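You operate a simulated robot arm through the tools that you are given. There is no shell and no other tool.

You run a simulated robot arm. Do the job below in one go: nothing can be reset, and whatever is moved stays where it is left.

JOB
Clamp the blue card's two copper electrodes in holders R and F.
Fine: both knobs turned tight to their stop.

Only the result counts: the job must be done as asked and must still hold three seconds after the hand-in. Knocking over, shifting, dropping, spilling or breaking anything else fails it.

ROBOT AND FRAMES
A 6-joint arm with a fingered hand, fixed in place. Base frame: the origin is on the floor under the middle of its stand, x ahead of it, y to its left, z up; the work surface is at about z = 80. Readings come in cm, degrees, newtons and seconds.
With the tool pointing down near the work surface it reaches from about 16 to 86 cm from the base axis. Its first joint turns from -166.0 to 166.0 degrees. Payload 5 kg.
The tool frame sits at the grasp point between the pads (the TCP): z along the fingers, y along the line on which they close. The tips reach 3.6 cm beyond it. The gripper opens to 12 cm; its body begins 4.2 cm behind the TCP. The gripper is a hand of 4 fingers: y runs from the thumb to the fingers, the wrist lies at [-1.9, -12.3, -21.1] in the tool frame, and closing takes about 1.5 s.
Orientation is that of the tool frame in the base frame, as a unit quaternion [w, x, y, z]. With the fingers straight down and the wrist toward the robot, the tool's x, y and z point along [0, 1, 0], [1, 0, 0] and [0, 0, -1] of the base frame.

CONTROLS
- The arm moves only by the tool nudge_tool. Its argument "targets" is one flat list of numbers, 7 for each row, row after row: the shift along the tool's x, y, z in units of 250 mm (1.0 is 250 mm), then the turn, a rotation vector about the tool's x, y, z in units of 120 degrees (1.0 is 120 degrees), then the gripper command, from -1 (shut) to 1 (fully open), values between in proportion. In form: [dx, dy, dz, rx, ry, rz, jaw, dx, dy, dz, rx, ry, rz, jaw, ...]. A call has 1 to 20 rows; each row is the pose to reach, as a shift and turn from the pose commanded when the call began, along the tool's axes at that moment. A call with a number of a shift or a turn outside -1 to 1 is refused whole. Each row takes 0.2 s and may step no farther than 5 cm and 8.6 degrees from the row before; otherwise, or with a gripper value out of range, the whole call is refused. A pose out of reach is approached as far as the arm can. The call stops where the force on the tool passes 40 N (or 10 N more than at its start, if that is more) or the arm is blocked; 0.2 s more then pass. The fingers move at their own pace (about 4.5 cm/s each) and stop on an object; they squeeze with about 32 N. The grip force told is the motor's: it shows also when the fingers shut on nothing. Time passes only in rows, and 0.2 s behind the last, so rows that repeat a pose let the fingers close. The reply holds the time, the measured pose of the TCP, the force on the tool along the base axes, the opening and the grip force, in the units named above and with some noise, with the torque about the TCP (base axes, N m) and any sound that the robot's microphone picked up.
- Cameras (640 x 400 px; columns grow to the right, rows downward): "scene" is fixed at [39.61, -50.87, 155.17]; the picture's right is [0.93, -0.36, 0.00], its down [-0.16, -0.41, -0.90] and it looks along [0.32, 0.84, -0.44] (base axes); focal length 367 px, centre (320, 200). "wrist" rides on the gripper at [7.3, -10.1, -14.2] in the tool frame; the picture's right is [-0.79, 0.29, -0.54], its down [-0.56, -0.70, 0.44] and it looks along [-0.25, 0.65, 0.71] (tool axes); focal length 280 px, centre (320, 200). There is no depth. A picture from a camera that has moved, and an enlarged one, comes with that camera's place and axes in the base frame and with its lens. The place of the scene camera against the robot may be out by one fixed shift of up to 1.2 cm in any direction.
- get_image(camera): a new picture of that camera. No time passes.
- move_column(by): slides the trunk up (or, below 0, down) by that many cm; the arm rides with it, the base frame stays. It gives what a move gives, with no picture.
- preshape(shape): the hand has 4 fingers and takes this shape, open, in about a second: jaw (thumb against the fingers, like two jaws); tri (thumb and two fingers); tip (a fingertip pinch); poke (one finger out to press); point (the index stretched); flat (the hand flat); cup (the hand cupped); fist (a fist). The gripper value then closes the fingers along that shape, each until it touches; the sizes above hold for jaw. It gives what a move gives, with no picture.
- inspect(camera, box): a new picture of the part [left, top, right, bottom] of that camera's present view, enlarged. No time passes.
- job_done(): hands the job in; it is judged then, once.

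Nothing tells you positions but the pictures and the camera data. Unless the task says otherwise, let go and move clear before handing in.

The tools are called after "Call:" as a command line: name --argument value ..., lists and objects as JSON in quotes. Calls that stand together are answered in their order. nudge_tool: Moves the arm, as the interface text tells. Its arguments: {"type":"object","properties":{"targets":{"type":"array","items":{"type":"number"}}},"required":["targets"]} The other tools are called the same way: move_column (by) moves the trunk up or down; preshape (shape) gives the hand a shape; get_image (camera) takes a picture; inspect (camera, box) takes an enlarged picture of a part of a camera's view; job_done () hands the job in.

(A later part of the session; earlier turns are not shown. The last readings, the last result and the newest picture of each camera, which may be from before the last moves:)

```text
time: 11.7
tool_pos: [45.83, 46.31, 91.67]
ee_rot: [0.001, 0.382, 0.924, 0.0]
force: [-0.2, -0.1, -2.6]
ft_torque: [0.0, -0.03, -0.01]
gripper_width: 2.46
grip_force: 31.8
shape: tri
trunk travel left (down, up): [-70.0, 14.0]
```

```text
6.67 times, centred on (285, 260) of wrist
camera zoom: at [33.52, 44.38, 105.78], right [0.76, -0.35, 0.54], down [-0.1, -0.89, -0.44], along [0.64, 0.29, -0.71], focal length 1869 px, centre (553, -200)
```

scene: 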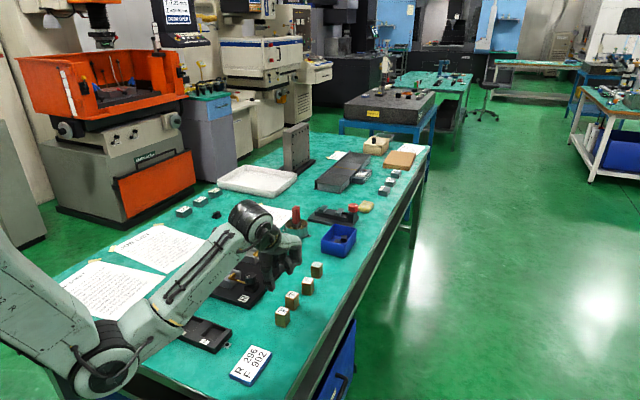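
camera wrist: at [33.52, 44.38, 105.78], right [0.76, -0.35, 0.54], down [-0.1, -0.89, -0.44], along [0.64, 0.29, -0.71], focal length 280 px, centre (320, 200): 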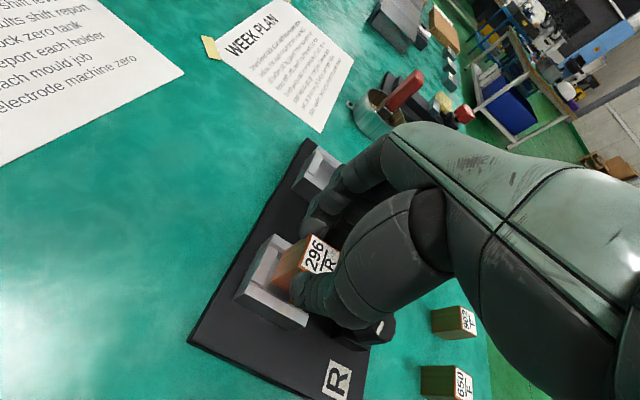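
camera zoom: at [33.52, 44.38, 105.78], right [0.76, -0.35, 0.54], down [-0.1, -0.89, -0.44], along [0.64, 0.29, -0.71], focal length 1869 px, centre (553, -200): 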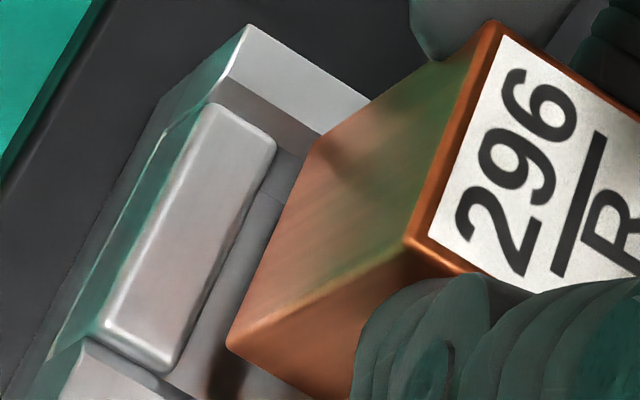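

The back edge has about 1.5–2 mm of clearance and the plate side about none, so I'll bias the block 0.8 mm toward the back. Then I'll lower it to just above the wall tops, where parallax is minimal.

Call:
nudge_tool --targets '[0.0032, 0, 0.01, 0, 0, 0, -1, 0.0032, 0, 0.026, 0, 0, 0, -1]'

Call:
inspect --camera "scene" --box '[216, 260, 248, 282]'

Call:
inspect --camera "wrist" --box '[255, 230, 315, 290]'

```text
time: 12.3
tool_pos: [45.67, 46.48, 90.81]
ee_rot: [0.001, 0.382, 0.924, 0.001]
force: [-0.2, 0.0, -2.6]
ft_torque: [0.05, -0.01, 0.02]
gripper_width: 2.48
grip_force: 32.6
shape: tri
trunk travel left (down, up): [-70.0, 14.0]
```

```text
16.00 times, centred on (232, 271) of scene
camera zoom: at [39.61, -50.87, 155.17], right [0.93, -0.36, 0.0], down [-0.16, -0.41, -0.9], along [0.32, 0.84, -0.44], focal length 5874 px, centre (1728, -936)
```

zoom: 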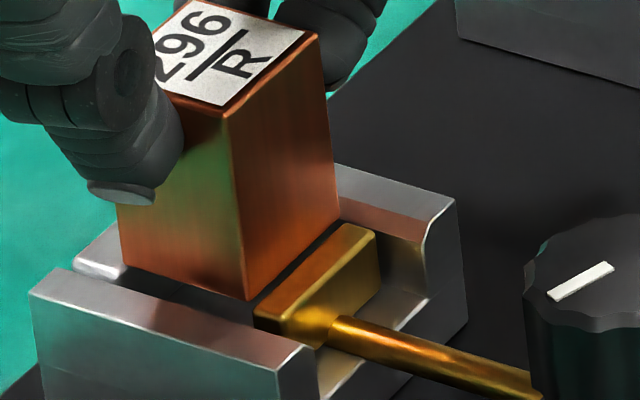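

```text
6.67 times, centred on (285, 260) of wrist
camera zoom: at [33.38, 44.47, 105.1], right [0.76, -0.35, 0.54], down [-0.1, -0.89, -0.44], along [0.64, 0.28, -0.71], focal length 1869 px, centre (553, -200)
```

zoom: 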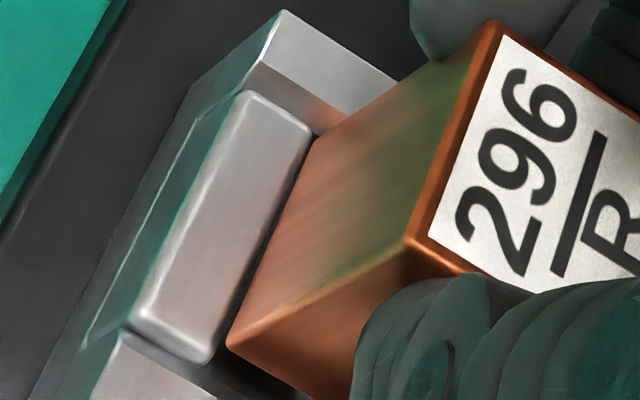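

The fit is close, so I'll lower in small 1.5 mm steps and watch the contact force to see which side, if any, touches first.

Call:
nudge_tool --targets '[0, 0, 0.006, 0, 0, 0, -1, 0, 0, 0.012, 0, 0, 0, -1]'

```text
time: 12.9
tool_pos: [45.73, 46.48, 90.69]
ee_rot: [0.001, 0.382, 0.924, 0.001]
force: [0.5, 0.3, -1.8]
ft_torque: [-0.01, -0.06, -0.01]
gripper_width: 2.45
grip_force: 31.7
shape: tri
trunk travel left (down, up): [-70.0, 14.0]
```

Call:
nudge_tool --targets '[0, 0, 0.006, 0, 0, 0, -1]'

Call:
inspect --camera "scene" --box '[216, 262, 248, 284]'

Call:
inspect --camera "wrist" --box '[255, 220, 315, 280]'

```text
time: 13.3
tool_pos: [45.56, 46.49, 90.5]
ee_rot: [0.001, 0.382, 0.924, 0.003]
force: [-0.4, 0.6, 3.7]
ft_torque: [0.0, -0.03, -0.02]
gripper_width: 2.47
grip_force: 31.7
shape: tri
trunk travel left (down, up): [-70.0, 14.0]
```

```text
16.00 times, centred on (232, 273) of scene
camera zoom: at [39.61, -50.87, 155.17], right [0.93, -0.36, 0.0], down [-0.16, -0.41, -0.9], along [0.32, 0.84, -0.44], focal length 5874 px, centre (1728, -968)
```

zoom: 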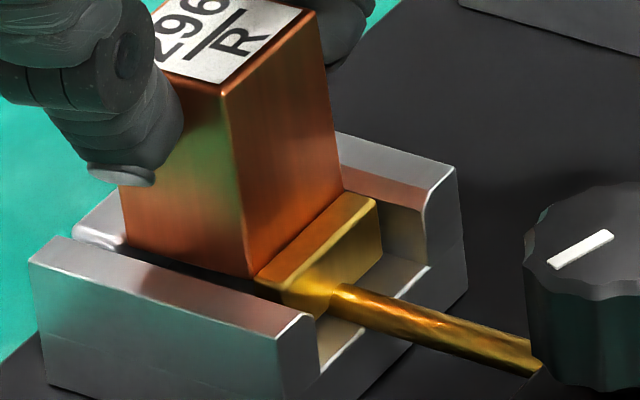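

```text
6.67 times, centred on (285, 250) of wrist
camera zoom: at [33.32, 44.5, 104.73], right [0.76, -0.35, 0.54], down [-0.1, -0.89, -0.45], along [0.64, 0.29, -0.71], focal length 1869 px, centre (553, -133)
```

zoom: 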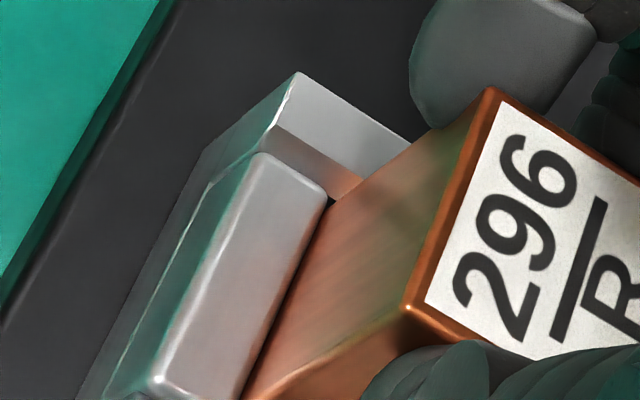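

A light touch at 84.2 on the back block: the arm settled about 1.4 mm farther back than intended. I'll raise slightly, shift 1.2 mm toward the plate, let it settle and look again.

Call:
nudge_tool --targets '[0, 0, -0.012, 0, 0, 0, -1, -0.0048, 0, -0.012, 0, 0, 0, -1, -0.0048, 0, -0.012, 0, 0, 0, -1, -0.0048, 0, -0.012, 0, 0, 0, -1]'

Call:
inspect --camera "scene" --box '[216, 262, 248, 284]'

Call:
inspect --camera "wrist" --box '[255, 225, 315, 285]'

```text
time: 14.3
tool_pos: [45.7, 46.36, 90.75]
ee_rot: [0.001, 0.381, 0.924, 0.001]
force: [-1.3, 2.5, -1.8]
ft_torque: [0.09, 0.08, 0.04]
gripper_width: 2.46
grip_force: 32.0
shape: tri
trunk travel left (down, up): [-70.0, 14.0]
```

```text
16.00 times, centred on (232, 273) of scene
camera zoom: at [39.61, -50.87, 155.17], right [0.93, -0.36, 0.0], down [-0.16, -0.41, -0.9], along [0.32, 0.84, -0.44], focal length 5874 px, centre (1728, -968)
```

zoom: 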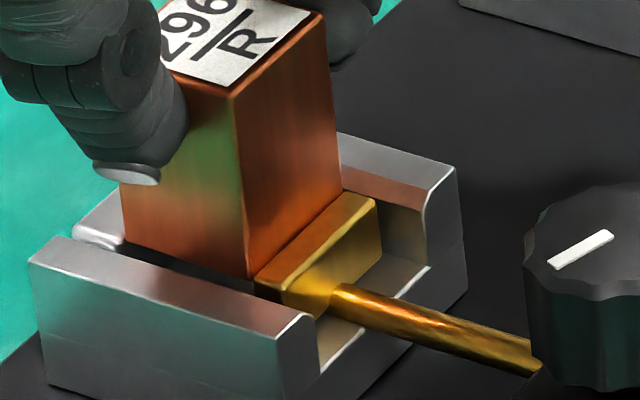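

```text
6.67 times, centred on (285, 255) of wrist
camera zoom: at [33.45, 44.37, 104.88], right [0.76, -0.35, 0.54], down [-0.1, -0.89, -0.44], along [0.64, 0.28, -0.71], focal length 1869 px, centre (553, -167)
```

zoom: 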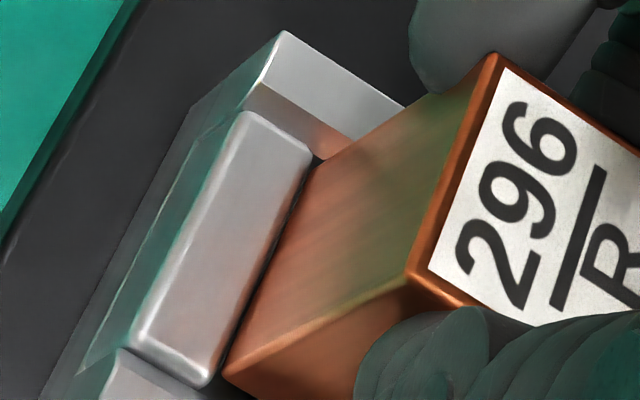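

A slight sideways reaction shows the block just touching the plate face, so it is between the two faces with very little play. I'll back off 0.6 mm and continue down in small steps.

Call:
nudge_tool --targets '[0.0024, 0, 0, 0, 0, 0, -1, 0.0024, 0, 0.004, 0, 0, 0, -1, 0.0024, 0, 0.008, 0, 0, 0, -1, 0.0024, 0, 0.008, 0, 0, 0, -1]'

Call:
inspect --camera "scene" --box '[216, 262, 248, 284]'

Call:
inspect --camera "wrist" --box '[255, 225, 315, 285]'

```text
time: 15.3
tool_pos: [45.78, 46.38, 90.5]
ee_rot: [0.001, 0.382, 0.924, 0.003]
force: [-2.0, 3.5, 4.0]
ft_torque: [0.13, 0.06, 0.01]
gripper_width: 2.46
grip_force: 31.8
shape: tri
trunk travel left (down, up): [-70.0, 14.0]
```

```text
16.00 times, centred on (232, 273) of scene
camera zoom: at [39.61, -50.87, 155.17], right [0.93, -0.36, 0.0], down [-0.16, -0.41, -0.9], along [0.32, 0.84, -0.44], focal length 5874 px, centre (1728, -968)
```

zoom: 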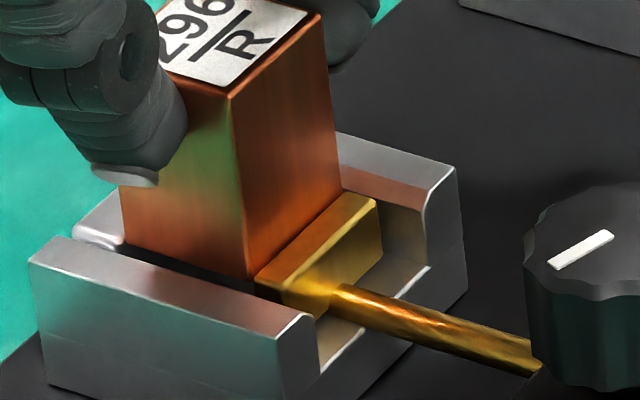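

```text
6.67 times, centred on (285, 255) of wrist
camera zoom: at [33.4, 44.35, 104.8], right [0.76, -0.35, 0.54], down [-0.1, -0.89, -0.45], along [0.64, 0.29, -0.71], focal length 1869 px, centre (553, -167)
```

zoom: 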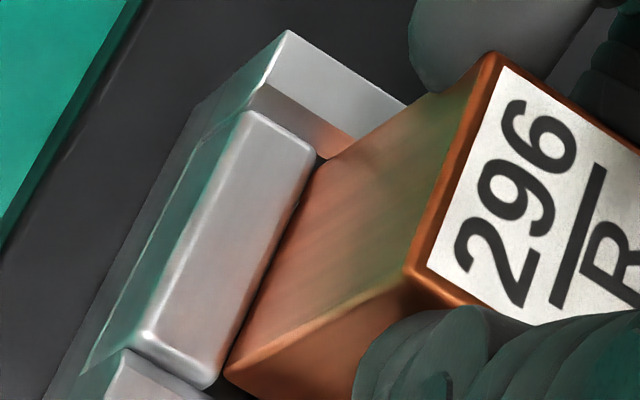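

The reaction (up and toward −v) shows the block's edge on the rounded plate edge. I'll slide another 0.8 mm toward the back.

Call:
nudge_tool --targets '[0.0032, 0, 0, 0, 0, 0, -1, 0.0032, 0, 0, 0, 0, 0, -1]'

```text
time: 15.9
tool_pos: [45.69, 46.36, 90.35]
ee_rot: [0.001, 0.382, 0.924, 0.0]
force: [0.7, 0.6, -1.1]
ft_torque: [0.07, 0.0, -0.01]
gripper_width: 2.46
grip_force: 31.8
shape: tri
trunk travel left (down, up): [-70.0, 14.0]
```

The lateral force is gone and the load is near zero. Continuing down in 1 mm steps.

Call:
nudge_tool --targets '[0, 0, 0.004, 0, 0, 0, -1, 0, 0, 0.008, 0, 0, 0, -1, 0, 0, 0.008, 0, 0, 0, -1]'

Call:
inspect --camera "scene" --box '[216, 262, 248, 284]'

Call:
inspect --camera "wrist" --box '[255, 225, 315, 285]'

```text
time: 16.7
tool_pos: [45.75, 46.39, 90.28]
ee_rot: [0.001, 0.381, 0.924, 0.001]
force: [-0.1, -0.4, -1.3]
ft_torque: [-0.05, 0.05, 0.04]
gripper_width: 2.45
grip_force: 32.4
shape: tri
trunk travel left (down, up): [-70.0, 14.0]
```

```text
16.00 times, centred on (232, 273) of scene
camera zoom: at [39.61, -50.87, 155.17], right [0.93, -0.36, 0.0], down [-0.16, -0.41, -0.9], along [0.32, 0.84, -0.44], focal length 5874 px, centre (1728, -968)
```

zoom: 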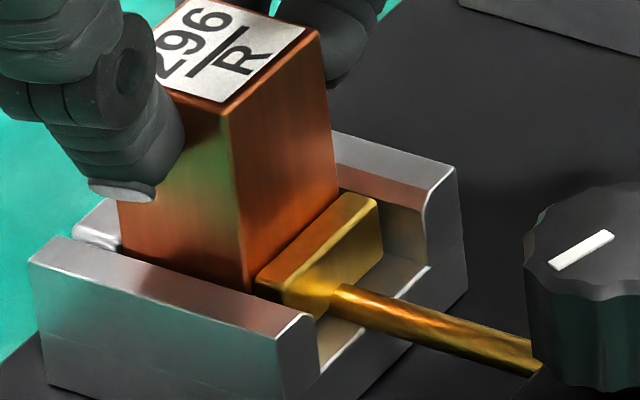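

```text
6.67 times, centred on (285, 255) of wrist
camera zoom: at [33.33, 44.37, 104.51], right [0.76, -0.35, 0.54], down [-0.1, -0.89, -0.44], along [0.64, 0.28, -0.71], focal length 1869 px, centre (553, -167)
```

zoom: 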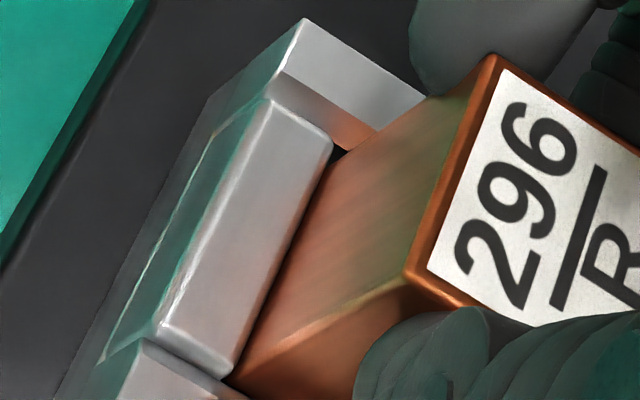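

The block is now inside the pocket below the plate top with no load. I'll continue down.

Call:
nudge_tool --targets '[0, 0, 0.006, 0, 0, 0, -1, 0, 0, 0.012, 0, 0, 0, -1, 0, 0, 0.018, 0, 0, 0, -1, 0, 0, 0.024, 0, 0, 0, -1, 0, 0, 0.03, 0, 0, 0, -1]'

Call:
inspect --camera "scene" --box '[216, 262, 248, 284]'

```text
time: 17.9
tool_pos: [45.68, 46.39, 89.49]
ee_rot: [0.0, 0.381, 0.924, 0.001]
force: [1.6, -0.9, 0.3]
ft_torque: [-0.02, -0.07, -0.03]
gripper_width: 2.47
grip_force: 31.5
shape: tri
trunk travel left (down, up): [-70.0, 14.0]
```

```text
16.00 times, centred on (232, 273) of scene
camera zoom: at [39.61, -50.87, 155.17], right [0.93, -0.36, 0.0], down [-0.16, -0.41, -0.9], along [0.32, 0.84, -0.44], focal length 5874 px, centre (1728, -968)
```

zoom: 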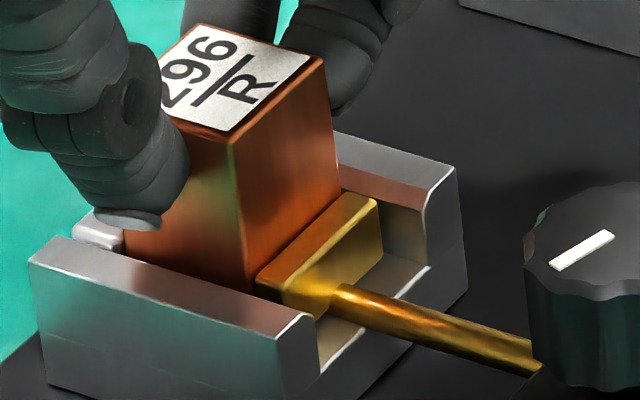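

Call:
nudge_tool --targets '[-0.001, 0, 0.006, 0, 0, 0, -1, -0.001, 0, 0.012, 0, 0, 0, -1, -0.001, 0, 0.018, 0, 0, 0, -1, -0.001, 0, 0.024, 0, 0, 0, -1]'

Call:
inspect --camera "scene" --box '[216, 262, 248, 284]'

```text
time: 18.9
tool_pos: [45.67, 46.38, 89.12]
ee_rot: [0.002, 0.382, 0.924, 0.003]
force: [0.9, -2.9, 12.4]
ft_torque: [-0.07, -0.03, -0.05]
gripper_width: 2.51
grip_force: 32.2
shape: tri
trunk travel left (down, up): [-70.0, 14.0]
```

```text
16.00 times, centred on (232, 273) of scene
camera zoom: at [39.61, -50.87, 155.17], right [0.93, -0.36, 0.0], down [-0.16, -0.41, -0.9], along [0.32, 0.84, -0.44], focal length 5874 px, centre (1728, -968)
```

zoom: 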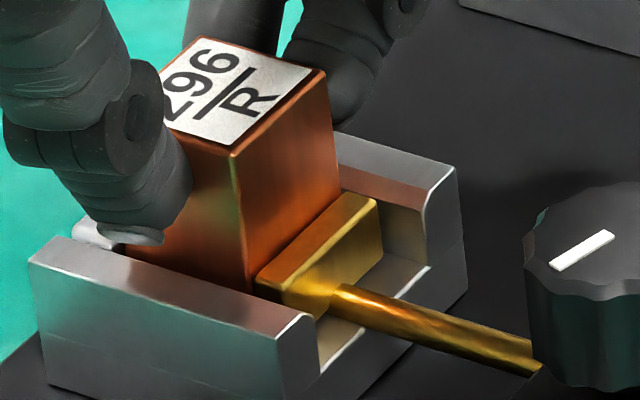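

The block has seated on the pocket floor (12 N upward reaction). I'll relieve the pressure and open the fingers.

Call:
nudge_tool --targets '[0, 0, -0.004, 0, 0, 0, -1, 0, 0, -0.008, 0, 0, 0, -0.5, 0, 0, -0.008, 0, 0, 0, -0.3, 0, 0, -0.008, 0, 0, 0, -0.15, 0, 0, -0.008, 0, 0, 0, -0.15]'

Call:
inspect --camera "scene" --box '[216, 262, 248, 284]'

Call:
inspect --camera "wrist" --box '[240, 190, 360, 310]'

```text
time: 20.1
tool_pos: [45.66, 46.39, 89.1]
ee_rot: [0.001, 0.382, 0.924, 0.001]
force: [0.1, -0.7, 0.6]
ft_torque: [0.06, -0.03, 0.01]
gripper_width: 5.06
grip_force: 0.0
shape: tri
trunk travel left (down, up): [-70.0, 14.0]
```

```text
16.00 times, centred on (232, 273) of scene
camera zoom: at [39.61, -50.87, 155.17], right [0.93, -0.36, 0.0], down [-0.16, -0.41, -0.9], along [0.32, 0.84, -0.44], focal length 5874 px, centre (1728, -968)
```

zoom: 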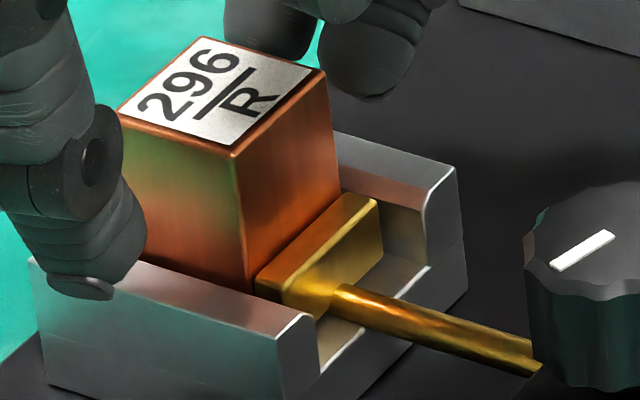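

```text
3.33 times, centred on (300, 250) of wrist
camera zoom: at [33.34, 44.4, 103.29], right [0.76, -0.35, 0.54], down [-0.1, -0.89, -0.44], along [0.64, 0.28, -0.71], focal length 935 px, centre (387, 33)
```

zoom: 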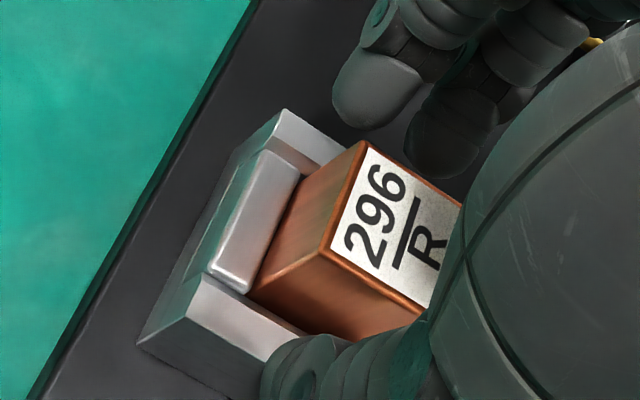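

296 is fully seated in R. Before leaving I'll check the curled fingers' height relative to surrounding objects, then rise.

Call:
inspect --camera "scene" --box '[200, 220, 290, 290]'

Call:
nudge_tool --targets '[0, 0, -0.05, 0, 0, 0, -0.15, 0, 0, -0.15, 0, 0, 0, -0.15, 0, 0, -0.3, 0, 0, 0, -0.15, 0, 0, -0.4, 0, 0, 0, -0.15]'

Call:
get_image --camera "wrist"

Call:
inspect --camera "scene" --box '[200, 220, 290, 290]'

```text
5.71 times, centred on (245, 255) of scene
camera zoom: at [39.61, -50.87, 155.17], right [0.93, -0.36, 0.0], down [-0.16, -0.41, -0.9], along [0.32, 0.84, -0.44], focal length 2098 px, centre (749, -114)
```

zoom: 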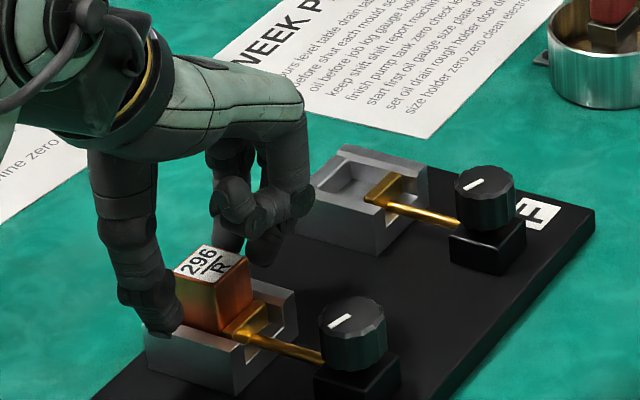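

```text
time: 21.1
tool_pos: [45.73, 46.1, 99.26]
ee_rot: [0.0, 0.382, 0.924, 0.001]
force: [0.1, -0.1, -0.5]
ft_torque: [0.02, -0.01, -0.02]
gripper_width: 5.06
grip_force: 0.0
shape: tri
trunk travel left (down, up): [-70.0, 14.0]
```

```text
taken
camera wrist: at [33.33, 44.17, 113.49], right [0.76, -0.35, 0.54], down [-0.1, -0.89, -0.44], along [0.64, 0.28, -0.71], focal length 280 px, centre (320, 200)
```

wrist: 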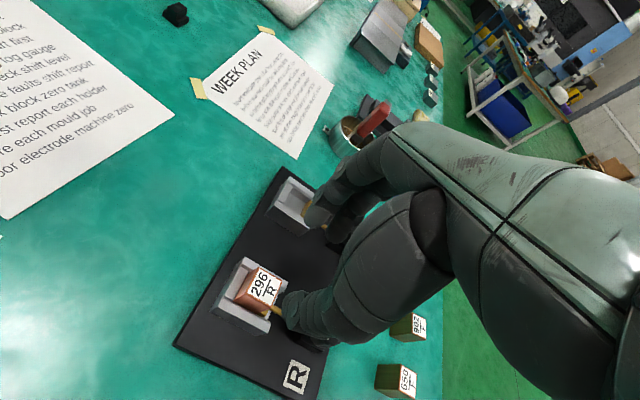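

```text
5.71 times, centred on (245, 255) of scene
camera zoom: at [39.61, -50.87, 155.17], right [0.93, -0.36, 0.0], down [-0.16, -0.41, -0.9], along [0.32, 0.84, -0.44], focal length 2098 px, centre (749, -114)
```

zoom: 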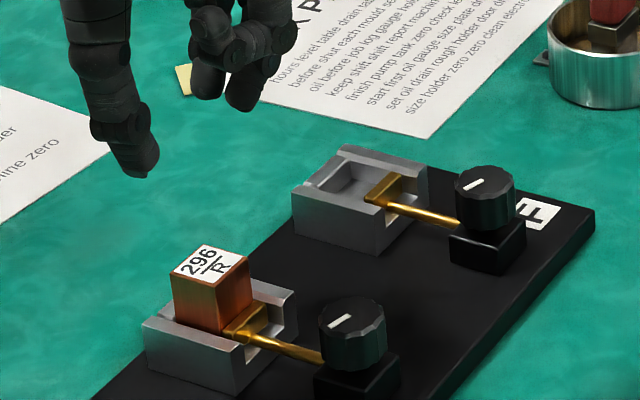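

296 stands upright in R. Next I'll move above R's knob (≈(51.9,40.1)) and refine its centre with the wrist camera.

Call:
nudge_tool --targets '[-0.12, 0, 0, 0, 0, 0, -0.1, -0.24, 0, 0.03, 0, 0, 0, 0, -0.348, 0, 0.06, 0, 0, 0, 0, -0.348, 0, 0.06, 0, 0, 0, 0]'

Call:
get_image --camera "wrist"

Call:
inspect --camera "wrist" --box '[200, 240, 320, 340]'

Call:
inspect --camera "scene" --box '[220, 220, 300, 300]'

```text
time: 22.1
tool_pos: [51.84, 40.07, 97.78]
ee_rot: [0.001, 0.382, 0.924, 0.001]
force: [0.2, 0.5, -0.7]
ft_torque: [0.02, -0.02, 0.02]
gripper_width: 5.98
grip_force: 0.0
shape: tri
trunk travel left (down, up): [-70.0, 14.0]
```

```text
taken
camera wrist: at [39.52, 38.05, 111.97], right [0.76, -0.35, 0.54], down [-0.1, -0.89, -0.44], along [0.64, 0.29, -0.71], focal length 280 px, centre (320, 200)
```

wrist: 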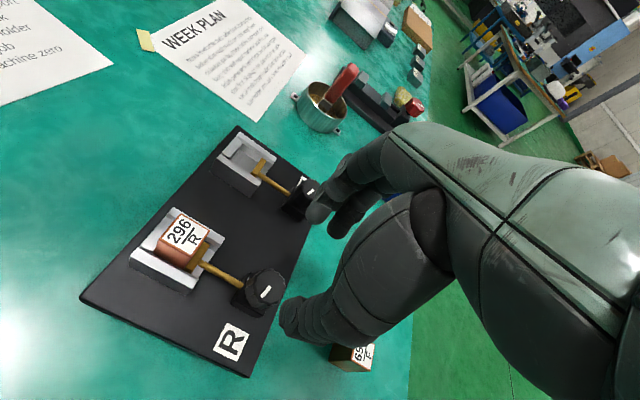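

```text
4.00 times, centred on (260, 290) of wrist
camera zoom: at [39.52, 38.05, 111.97], right [0.76, -0.35, 0.54], down [-0.1, -0.89, -0.44], along [0.64, 0.29, -0.71], focal length 1122 px, centre (560, -160)
```

zoom: 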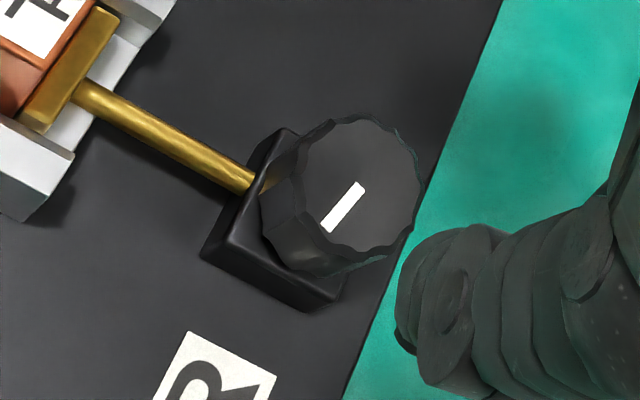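

```text
5.00 times, centred on (260, 260) of scene
camera zoom: at [39.61, -50.87, 155.17], right [0.93, -0.36, 0.0], down [-0.16, -0.41, -0.9], along [0.32, 0.84, -0.44], focal length 1836 px, centre (620, -100)
```

zoom: 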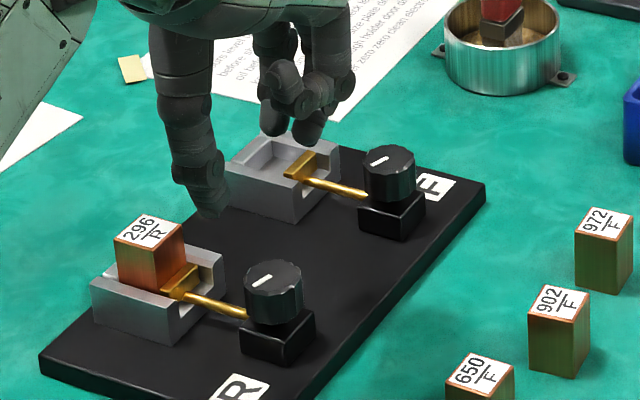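

The knob centre is within 2 mm of the tool axis, with diameter ≈3.4 cm. I'll pre-rotate the hand counter-clockwise by 50° above it, so there is plenty of clockwise range for tightening.

Call:
nudge_tool --targets '[-0.0052, 0.0052, 0, 0, 0, -0.0694, 0, -0.0052, 0.0052, 0, 0, 0, -0.1389, 0, -0.0052, 0.0052, 0, 0, 0, -0.2083, 0, -0.0052, 0.0052, 0, 0, 0, -0.2778, 0, -0.0052, 0.0052, 0, 0, 0, -0.3472, 0, -0.0052, 0.0052, 0, 0, 0, -0.4167, 0, -0.0052, 0.0052, 0, 0, 0, -0.4167, 0]'

Call:
get_image --camera "wrist"

Call:
inspect --camera "scene" --box '[220, 220, 300, 300]'

```text
time: 23.7
tool_pos: [51.95, 40.27, 97.71]
ee_rot: [0.001, -0.045, 0.999, 0.0]
force: [-0.5, 0.3, -0.4]
ft_torque: [-0.01, -0.04, -0.02]
gripper_width: 5.93
grip_force: 0.0
shape: tri
trunk travel left (down, up): [-70.0, 14.0]
```

```text
taken
camera wrist: at [45.56, 29.56, 111.94], right [0.76, 0.36, 0.54], down [0.62, -0.65, -0.44], along [0.19, 0.67, -0.71], focal length 280 px, centre (320, 200)
```

wrist: 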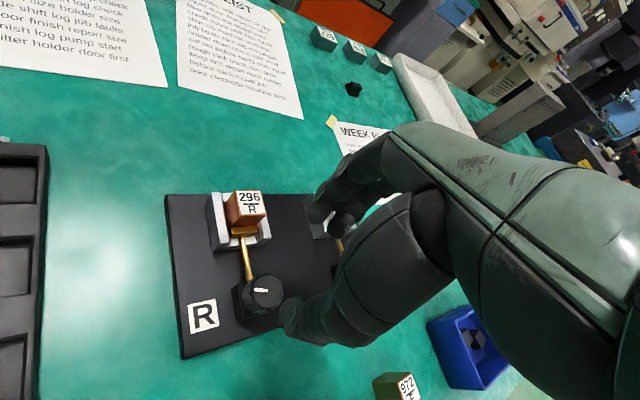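

```text
5.00 times, centred on (260, 260) of scene
camera zoom: at [39.61, -50.87, 155.17], right [0.93, -0.36, 0.0], down [-0.16, -0.41, -0.9], along [0.32, 0.84, -0.44], focal length 1836 px, centre (620, -100)
```

zoom: 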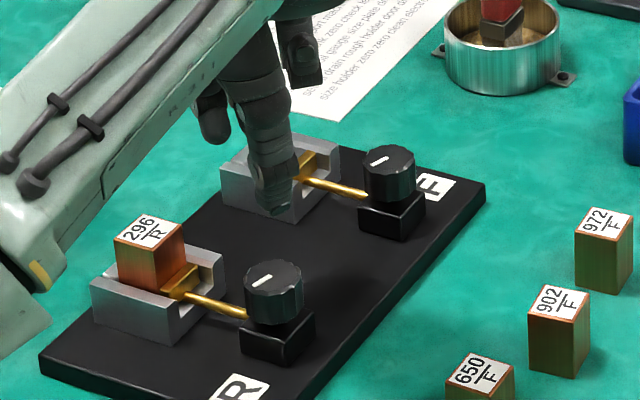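

Call:
get_image --camera "scene"

Call:
inspect --camera "wrist" --box '[200, 240, 320, 340]'

```text
taken
```

scene: 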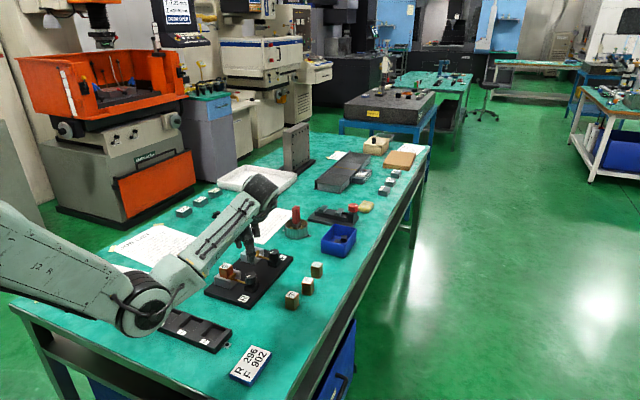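

```text
4.00 times, centred on (260, 290) of wrist
camera zoom: at [45.56, 29.56, 111.94], right [0.76, 0.36, 0.54], down [0.62, -0.65, -0.44], along [0.19, 0.67, -0.71], focal length 1122 px, centre (560, -160)
```

zoom: 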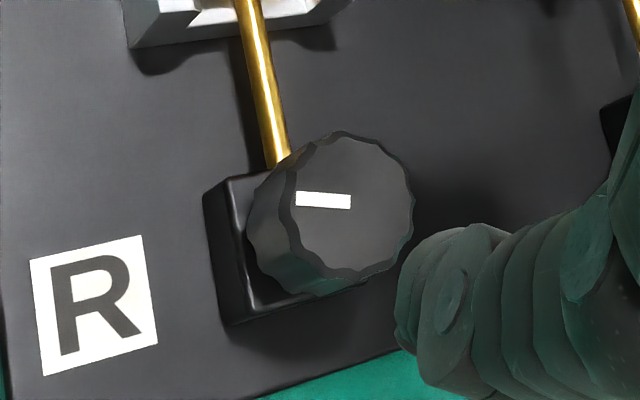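

The elbow hangs fairly low over the bench at this yaw. I'll raise the trunk so the arm has more clearance when the hand descends.

Call:
move_column --by 13

Call:
get_image --camera "scene"

```text
time: 25.3
tool_pos: [52.06, 40.33, 110.78]
ee_rot: [0.0, -0.044, 0.999, 0.0]
force: [-0.2, 0.6, 0.5]
ft_torque: [-0.03, 0.02, 0.0]
gripper_width: 5.95
grip_force: 0.0
shape: tri
trunk travel left (down, up): [-83.0, 1.0]
```

```text
taken
```

scene: 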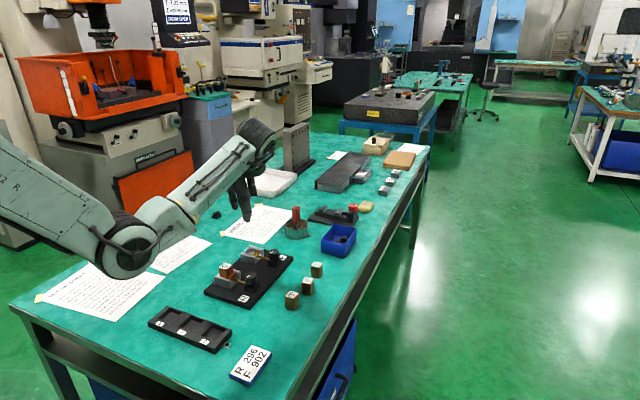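

The trunk is up and the elbow is well clear. I'll descend over the knob with the refined centre (≈52.2, 40.1), first to z≈92.

Call:
nudge_tool --targets '[-0.0094, -0.0068, 0.18, 0, 0, 0, 0, -0.0094, -0.0068, 0.36, 0, 0, 0, 0, -0.0094, -0.0068, 0.54, 0, 0, 0, 0, -0.0094, -0.0068, 0.66, 0, 0, 0, 0, -0.0094, -0.0068, 0.74, 0, 0, 0, 0, -0.0094, -0.0068, 0.74, 0, 0, 0, 0]'

Call:
get_image --camera "wrist"

Call:
get_image --camera "scene"

Call:
inspect --camera "wrist" --box '[240, 190, 360, 310]'

Call:
inspect --camera "scene" --box '[220, 250, 280, 300]'

```text
time: 26.7
tool_pos: [52.39, 40.51, 92.45]
ee_rot: [0.002, -0.044, 0.999, 0.001]
force: [0.4, -0.4, 0.3]
ft_torque: [0.02, 0.01, 0.01]
gripper_width: 5.99
grip_force: 0.0
shape: tri
trunk travel left (down, up): [-83.0, 1.0]
```

```text
taken
camera wrist: at [46.0, 29.8, 106.6], right [0.76, 0.36, 0.54], down [0.62, -0.65, -0.44], along [0.19, 0.67, -0.71], focal length 280 px, centre (320, 200)
```

wrist: 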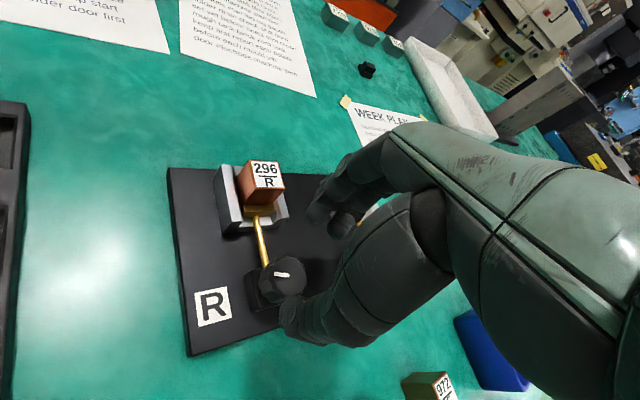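

```text
taken
```

scene: 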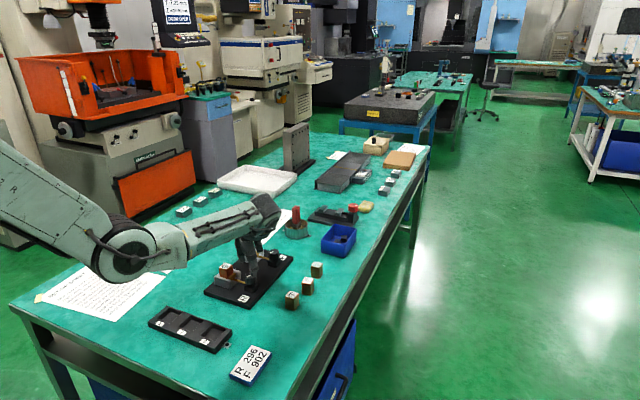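

```text
3.33 times, centred on (300, 250) of wrist
camera zoom: at [46.0, 29.8, 106.6], right [0.76, 0.36, 0.54], down [0.62, -0.65, -0.44], along [0.19, 0.67, -0.71], focal length 935 px, centre (387, 33)
```

zoom: 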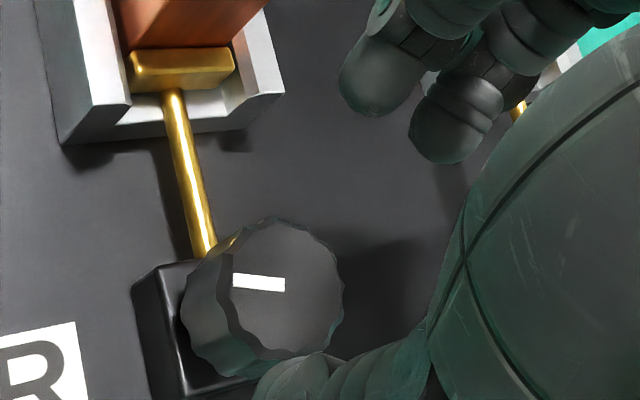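

```text
8.00 times, centred on (250, 275) of scene
camera zoom: at [39.61, -50.87, 155.17], right [0.93, -0.36, 0.0], down [-0.16, -0.41, -0.9], along [0.32, 0.84, -0.44], focal length 2937 px, centre (880, -400)
```

zoom: 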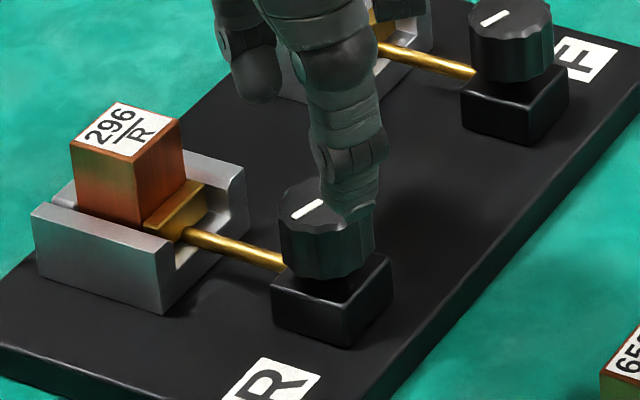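

The knob centre sits at tool (0.21, −0.31) cm. I'll correct that, then descend so the fingertips straddle the knob.

Call:
nudge_tool --targets '[0.0084, -0.0124, 0.0, 0, 0, 0, 0, 0.0084, -0.0124, 0.06, 0, 0, 0, 0, 0.0084, -0.0124, 0.12, 0, 0, 0, 0, 0.0084, -0.0124, 0.152, 0, 0, 0, 0, 0.0084, -0.0124, 0.152, 0, 0, 0, 0]'

Call:
inspect --camera "wrist" --box '[240, 190, 360, 310]'

Call:
inspect --camera "scene" --box '[220, 250, 280, 300]'

```text
time: 27.9
tool_pos: [52.16, 40.0, 88.31]
ee_rot: [0.001, -0.044, 0.999, 0.0]
force: [0.1, 0.3, 0.0]
ft_torque: [-0.01, -0.01, 0.02]
gripper_width: 5.95
grip_force: 0.1
shape: tri
trunk travel left (down, up): [-83.0, 1.0]
```

```text
3.33 times, centred on (300, 250) of wrist
camera zoom: at [45.75, 29.33, 102.49], right [0.76, 0.36, 0.54], down [0.62, -0.65, -0.44], along [0.19, 0.67, -0.71], focal length 935 px, centre (387, 33)
```

zoom: 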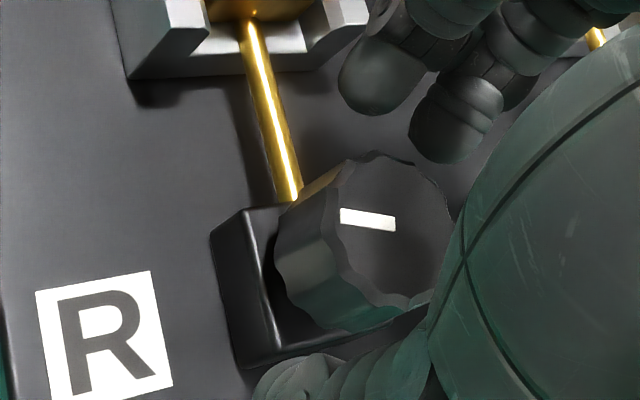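

```text
8.00 times, centred on (250, 275) of scene
camera zoom: at [39.61, -50.87, 155.17], right [0.93, -0.36, 0.0], down [-0.16, -0.41, -0.9], along [0.32, 0.84, -0.44], focal length 2937 px, centre (880, -400)
```

zoom: 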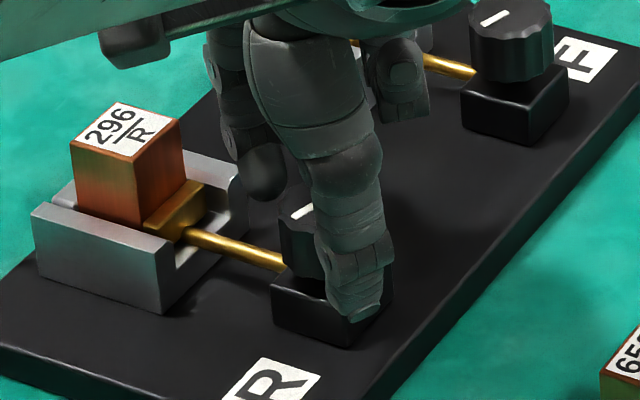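

The fingers straddle the knob and the centre is within about 1–2 mm. I'll close the grip on it now.

Call:
nudge_tool --targets '[0, 0.003, 0, 0, 0, 0, -0.2, 0, 0.003, 0, 0, 0, 0, -0.4, 0, 0.003, 0, 0, 0, 0, -0.7, 0, 0.003, 0, 0, 0, 0, -1, 0, 0.003, 0, 0, 0, 0, -1, 0, 0.003, 0, 0, 0, 0, -1]'

Call:
inspect --camera "wrist" --box '[240, 190, 360, 310]'

Call:
inspect --camera "scene" --box '[220, 250, 280, 300]'

```text
time: 29.3
tool_pos: [52.23, 39.92, 88.37]
ee_rot: [0.001, -0.045, 0.999, 0.001]
force: [-0.6, -2.2, -1.7]
ft_torque: [-0.05, -0.04, 0.01]
gripper_width: 2.46
grip_force: 32.4
shape: tri
trunk travel left (down, up): [-83.0, 1.0]
```

```text
3.33 times, centred on (300, 250) of wrist
camera zoom: at [45.73, 29.3, 102.52], right [0.76, 0.36, 0.54], down [0.62, -0.65, -0.44], along [0.19, 0.67, -0.71], focal length 935 px, centre (387, 33)
```

zoom: 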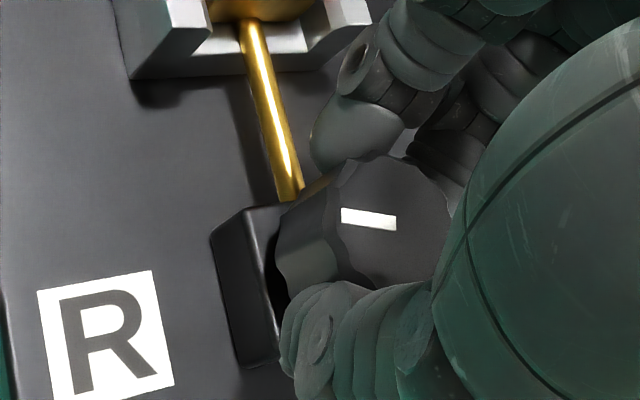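

```text
8.00 times, centred on (250, 275) of scene
camera zoom: at [39.61, -50.87, 155.17], right [0.93, -0.36, 0.0], down [-0.16, -0.41, -0.9], along [0.32, 0.84, -0.44], focal length 2937 px, centre (880, -400)
```

zoom: 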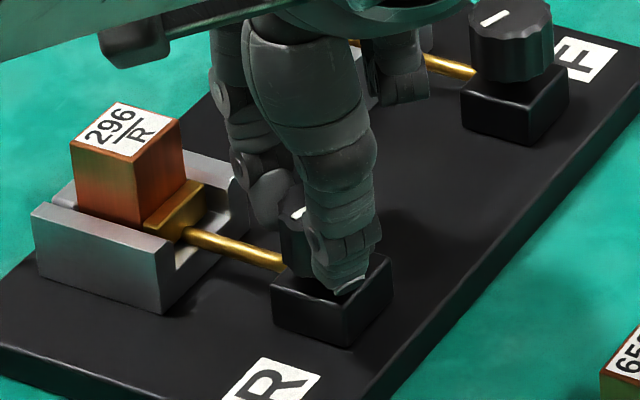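

The grip is on (32 N). I'll rotate clockwise by a first 24° and check the torque and mark.

Call:
nudge_tool --targets '[0, 0, 0, 0, 0, 0.05, -1, 0, 0, 0, 0, 0, 0.1, -1, 0, 0, 0, 0, 0, 0.15, -1, 0, 0, 0, 0, 0, 0.2, -1, 0, 0, 0, 0, 0, 0.2, -1]'

Call:
inspect --camera "wrist" --box '[240, 190, 360, 310]'

Call:
inspect --camera "scene" --box '[220, 250, 280, 300]'

```text
time: 30.5
tool_pos: [51.97, 40.02, 88.41]
ee_rot: [0.0, 0.164, 0.986, 0.0]
force: [-14.1, 5.0, -10.0]
ft_torque: [0.33, 0.4, 0.43]
gripper_width: 2.37
grip_force: 31.8
shape: tri
trunk travel left (down, up): [-83.0, 1.0]
```

```text
3.33 times, centred on (300, 250) of wrist
camera zoom: at [41.73, 32.87, 102.54], right [0.84, 0.02, 0.54], down [0.3, -0.84, -0.44], along [0.45, 0.54, -0.71], focal length 935 px, centre (387, 33)
```

zoom: 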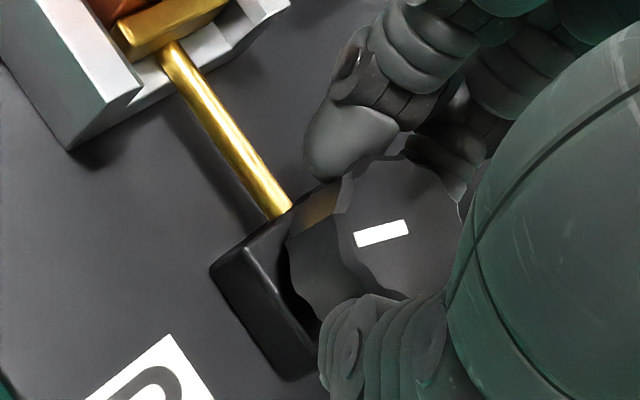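

```text
8.00 times, centred on (250, 275) of scene
camera zoom: at [39.61, -50.87, 155.17], right [0.93, -0.36, 0.0], down [-0.16, -0.41, -0.9], along [0.32, 0.84, -0.44], focal length 2937 px, centre (880, -400)
```

zoom: 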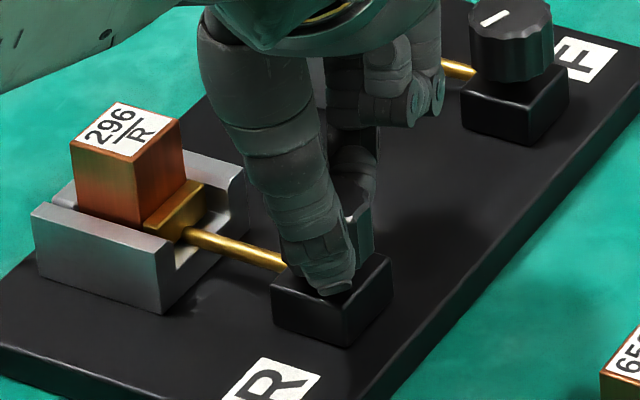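

The mark stayed put in the world, so the hand slipped around the knob (torque 0.43 Nm): either clockwise is blocked or this direction is wrong. I'll return and then try counter-clockwise to learn the free direction.

Call:
nudge_tool --targets '[0, 0, 0, 0, 0, -0.05, -1, 0, 0, 0, 0, 0, -0.1, -1, 0, 0, 0, 0, 0, -0.15, -1, 0, 0, 0, 0, 0, -0.2, -1, 0, 0, 0, 0, 0, -0.2, -1]'

Call:
inspect --camera "wrist" --box '[240, 190, 360, 310]'

Call:
inspect --camera "scene" --box '[220, 250, 280, 300]'

```text
time: 31.7
tool_pos: [52.25, 39.97, 88.35]
ee_rot: [0.001, -0.044, 0.999, 0.0]
force: [-2.2, -0.7, -10.6]
ft_torque: [-0.02, 0.07, -0.05]
gripper_width: 2.37
grip_force: 31.8
shape: tri
trunk travel left (down, up): [-83.0, 1.0]
```

```text
3.33 times, centred on (300, 250) of wrist
camera zoom: at [45.85, 29.26, 102.59], right [0.76, 0.36, 0.54], down [0.62, -0.65, -0.44], along [0.2, 0.67, -0.71], focal length 935 px, centre (387, 33)
```

zoom: 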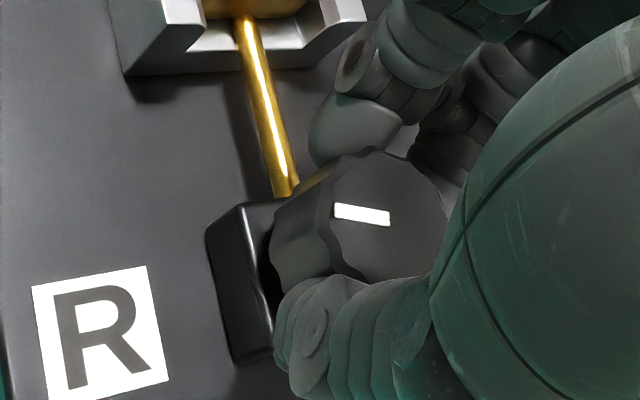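

```text
8.00 times, centred on (250, 275) of scene
camera zoom: at [39.61, -50.87, 155.17], right [0.93, -0.36, 0.0], down [-0.16, -0.41, -0.9], along [0.32, 0.84, -0.44], focal length 2937 px, centre (880, -400)
```

zoom: 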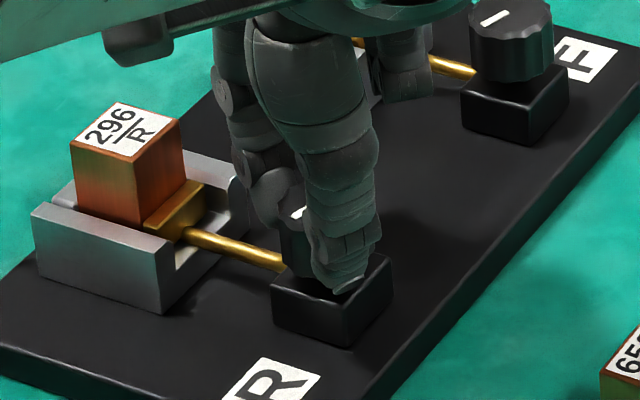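

Torque returned to zero, so the fingers had just flexed against a knob that won't go clockwise. Now I'll test counter-clockwise.

Call:
nudge_tool --targets '[0, 0, 0, 0, 0, -0.05, -1, 0, 0, 0, 0, 0, -0.1, -1, 0, 0, 0, 0, 0, -0.15, -1, 0, 0, 0, 0, 0, -0.2, -1, 0, 0, 0, 0, 0, -0.2, -1]'

Call:
inspect --camera "wrist" --box '[240, 190, 360, 310]'

Call:
inspect --camera "scene" --box '[220, 250, 280, 300]'

```text
time: 32.7
tool_pos: [52.77, 40.18, 88.78]
ee_rot: [0.013, -0.244, 0.97, 0.002]
force: [1.4, -1.2, -5.1]
ft_torque: [0.1, -0.08, -0.02]
gripper_width: 2.27
grip_force: 32.2
shape: tri
trunk travel left (down, up): [-83.0, 1.0]
stopped in row 5: the force on the tool passed its limit at 44 N (the readings are from after the stop); the commanded pose is now the measured one
```

```text
3.33 times, centred on (300, 250) of wrist
camera zoom: at [50.82, 27.74, 102.82], right [0.55, 0.62, 0.56], down [0.83, -0.35, -0.43], along [-0.07, 0.7, -0.71], focal length 935 px, centre (387, 33)
```

zoom: 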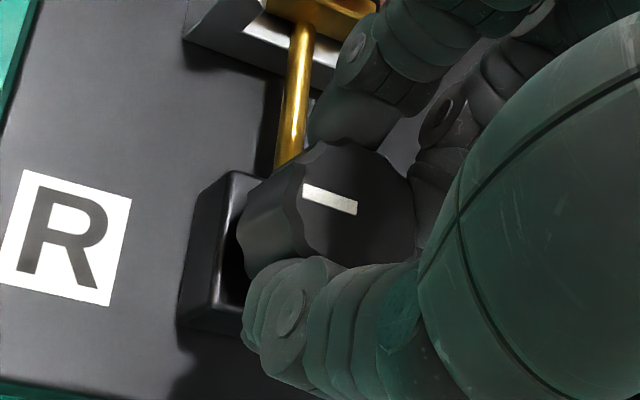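

```text
8.00 times, centred on (250, 275) of scene
camera zoom: at [39.61, -50.87, 155.17], right [0.93, -0.36, 0.0], down [-0.16, -0.41, -0.9], along [0.32, 0.84, -0.44], focal length 2937 px, centre (880, -400)
```

zoom: 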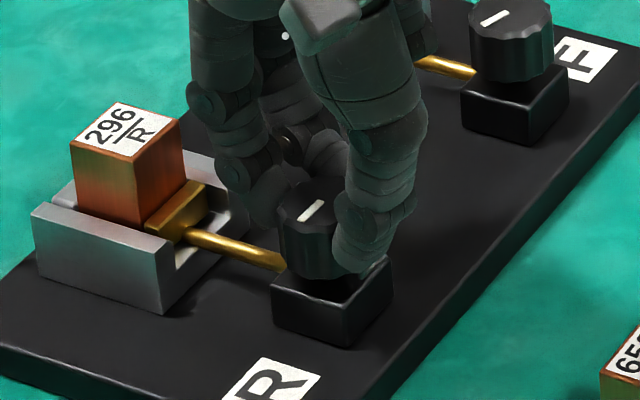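

Counter-clockwise, the knob did turn about 20° with the hand. I'll check whether the plate moved toward or away from the block.

Call:
inspect --camera "scene" --box '[216, 262, 248, 284]'

Call:
inspect --camera "scene" --box '[244, 262, 268, 278]'

Call:
get_image --camera "wrist"

```text
16.00 times, centred on (232, 273) of scene
camera zoom: at [39.61, -50.87, 155.17], right [0.93, -0.36, 0.0], down [-0.16, -0.41, -0.9], along [0.32, 0.84, -0.44], focal length 5874 px, centre (1728, -968)
```

zoom: 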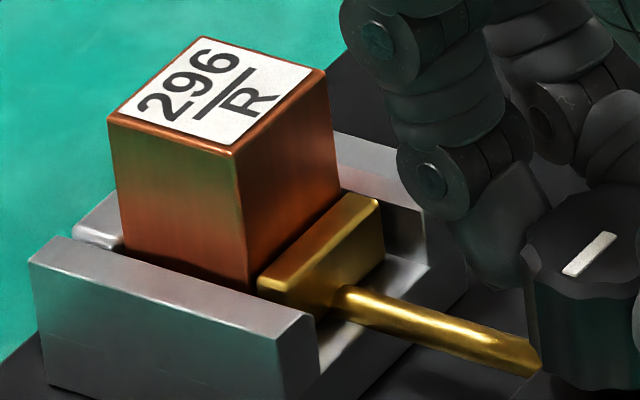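

```text
16.00 times, centred on (256, 270) of scene
camera zoom: at [39.61, -50.87, 155.17], right [0.93, -0.36, 0.0], down [-0.16, -0.41, -0.9], along [0.32, 0.84, -0.44], focal length 5874 px, centre (1344, -920)
```

zoom: 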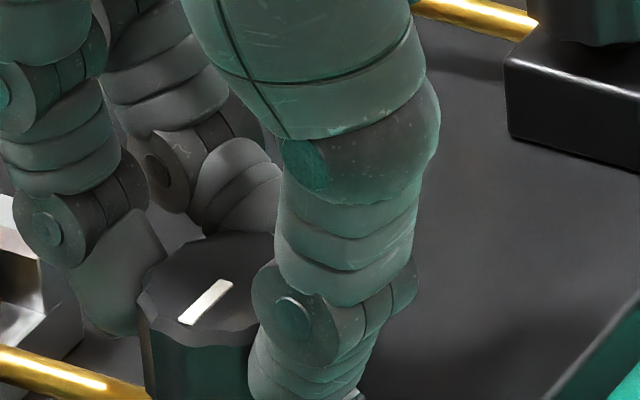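

```text
taken
camera wrist: at [50.82, 27.74, 102.82], right [0.55, 0.62, 0.56], down [0.83, -0.35, -0.43], along [-0.07, 0.7, -0.71], focal length 280 px, centre (320, 200)
```

wrist: 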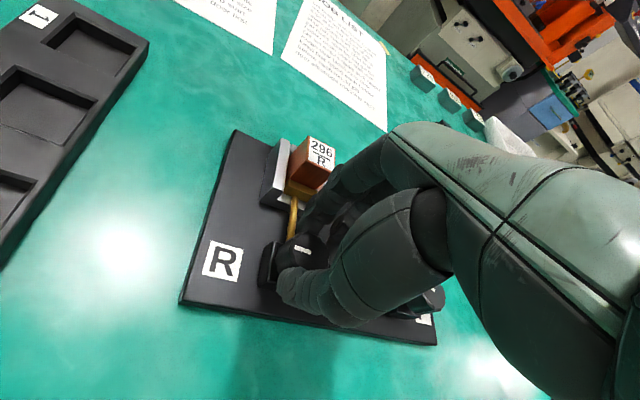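

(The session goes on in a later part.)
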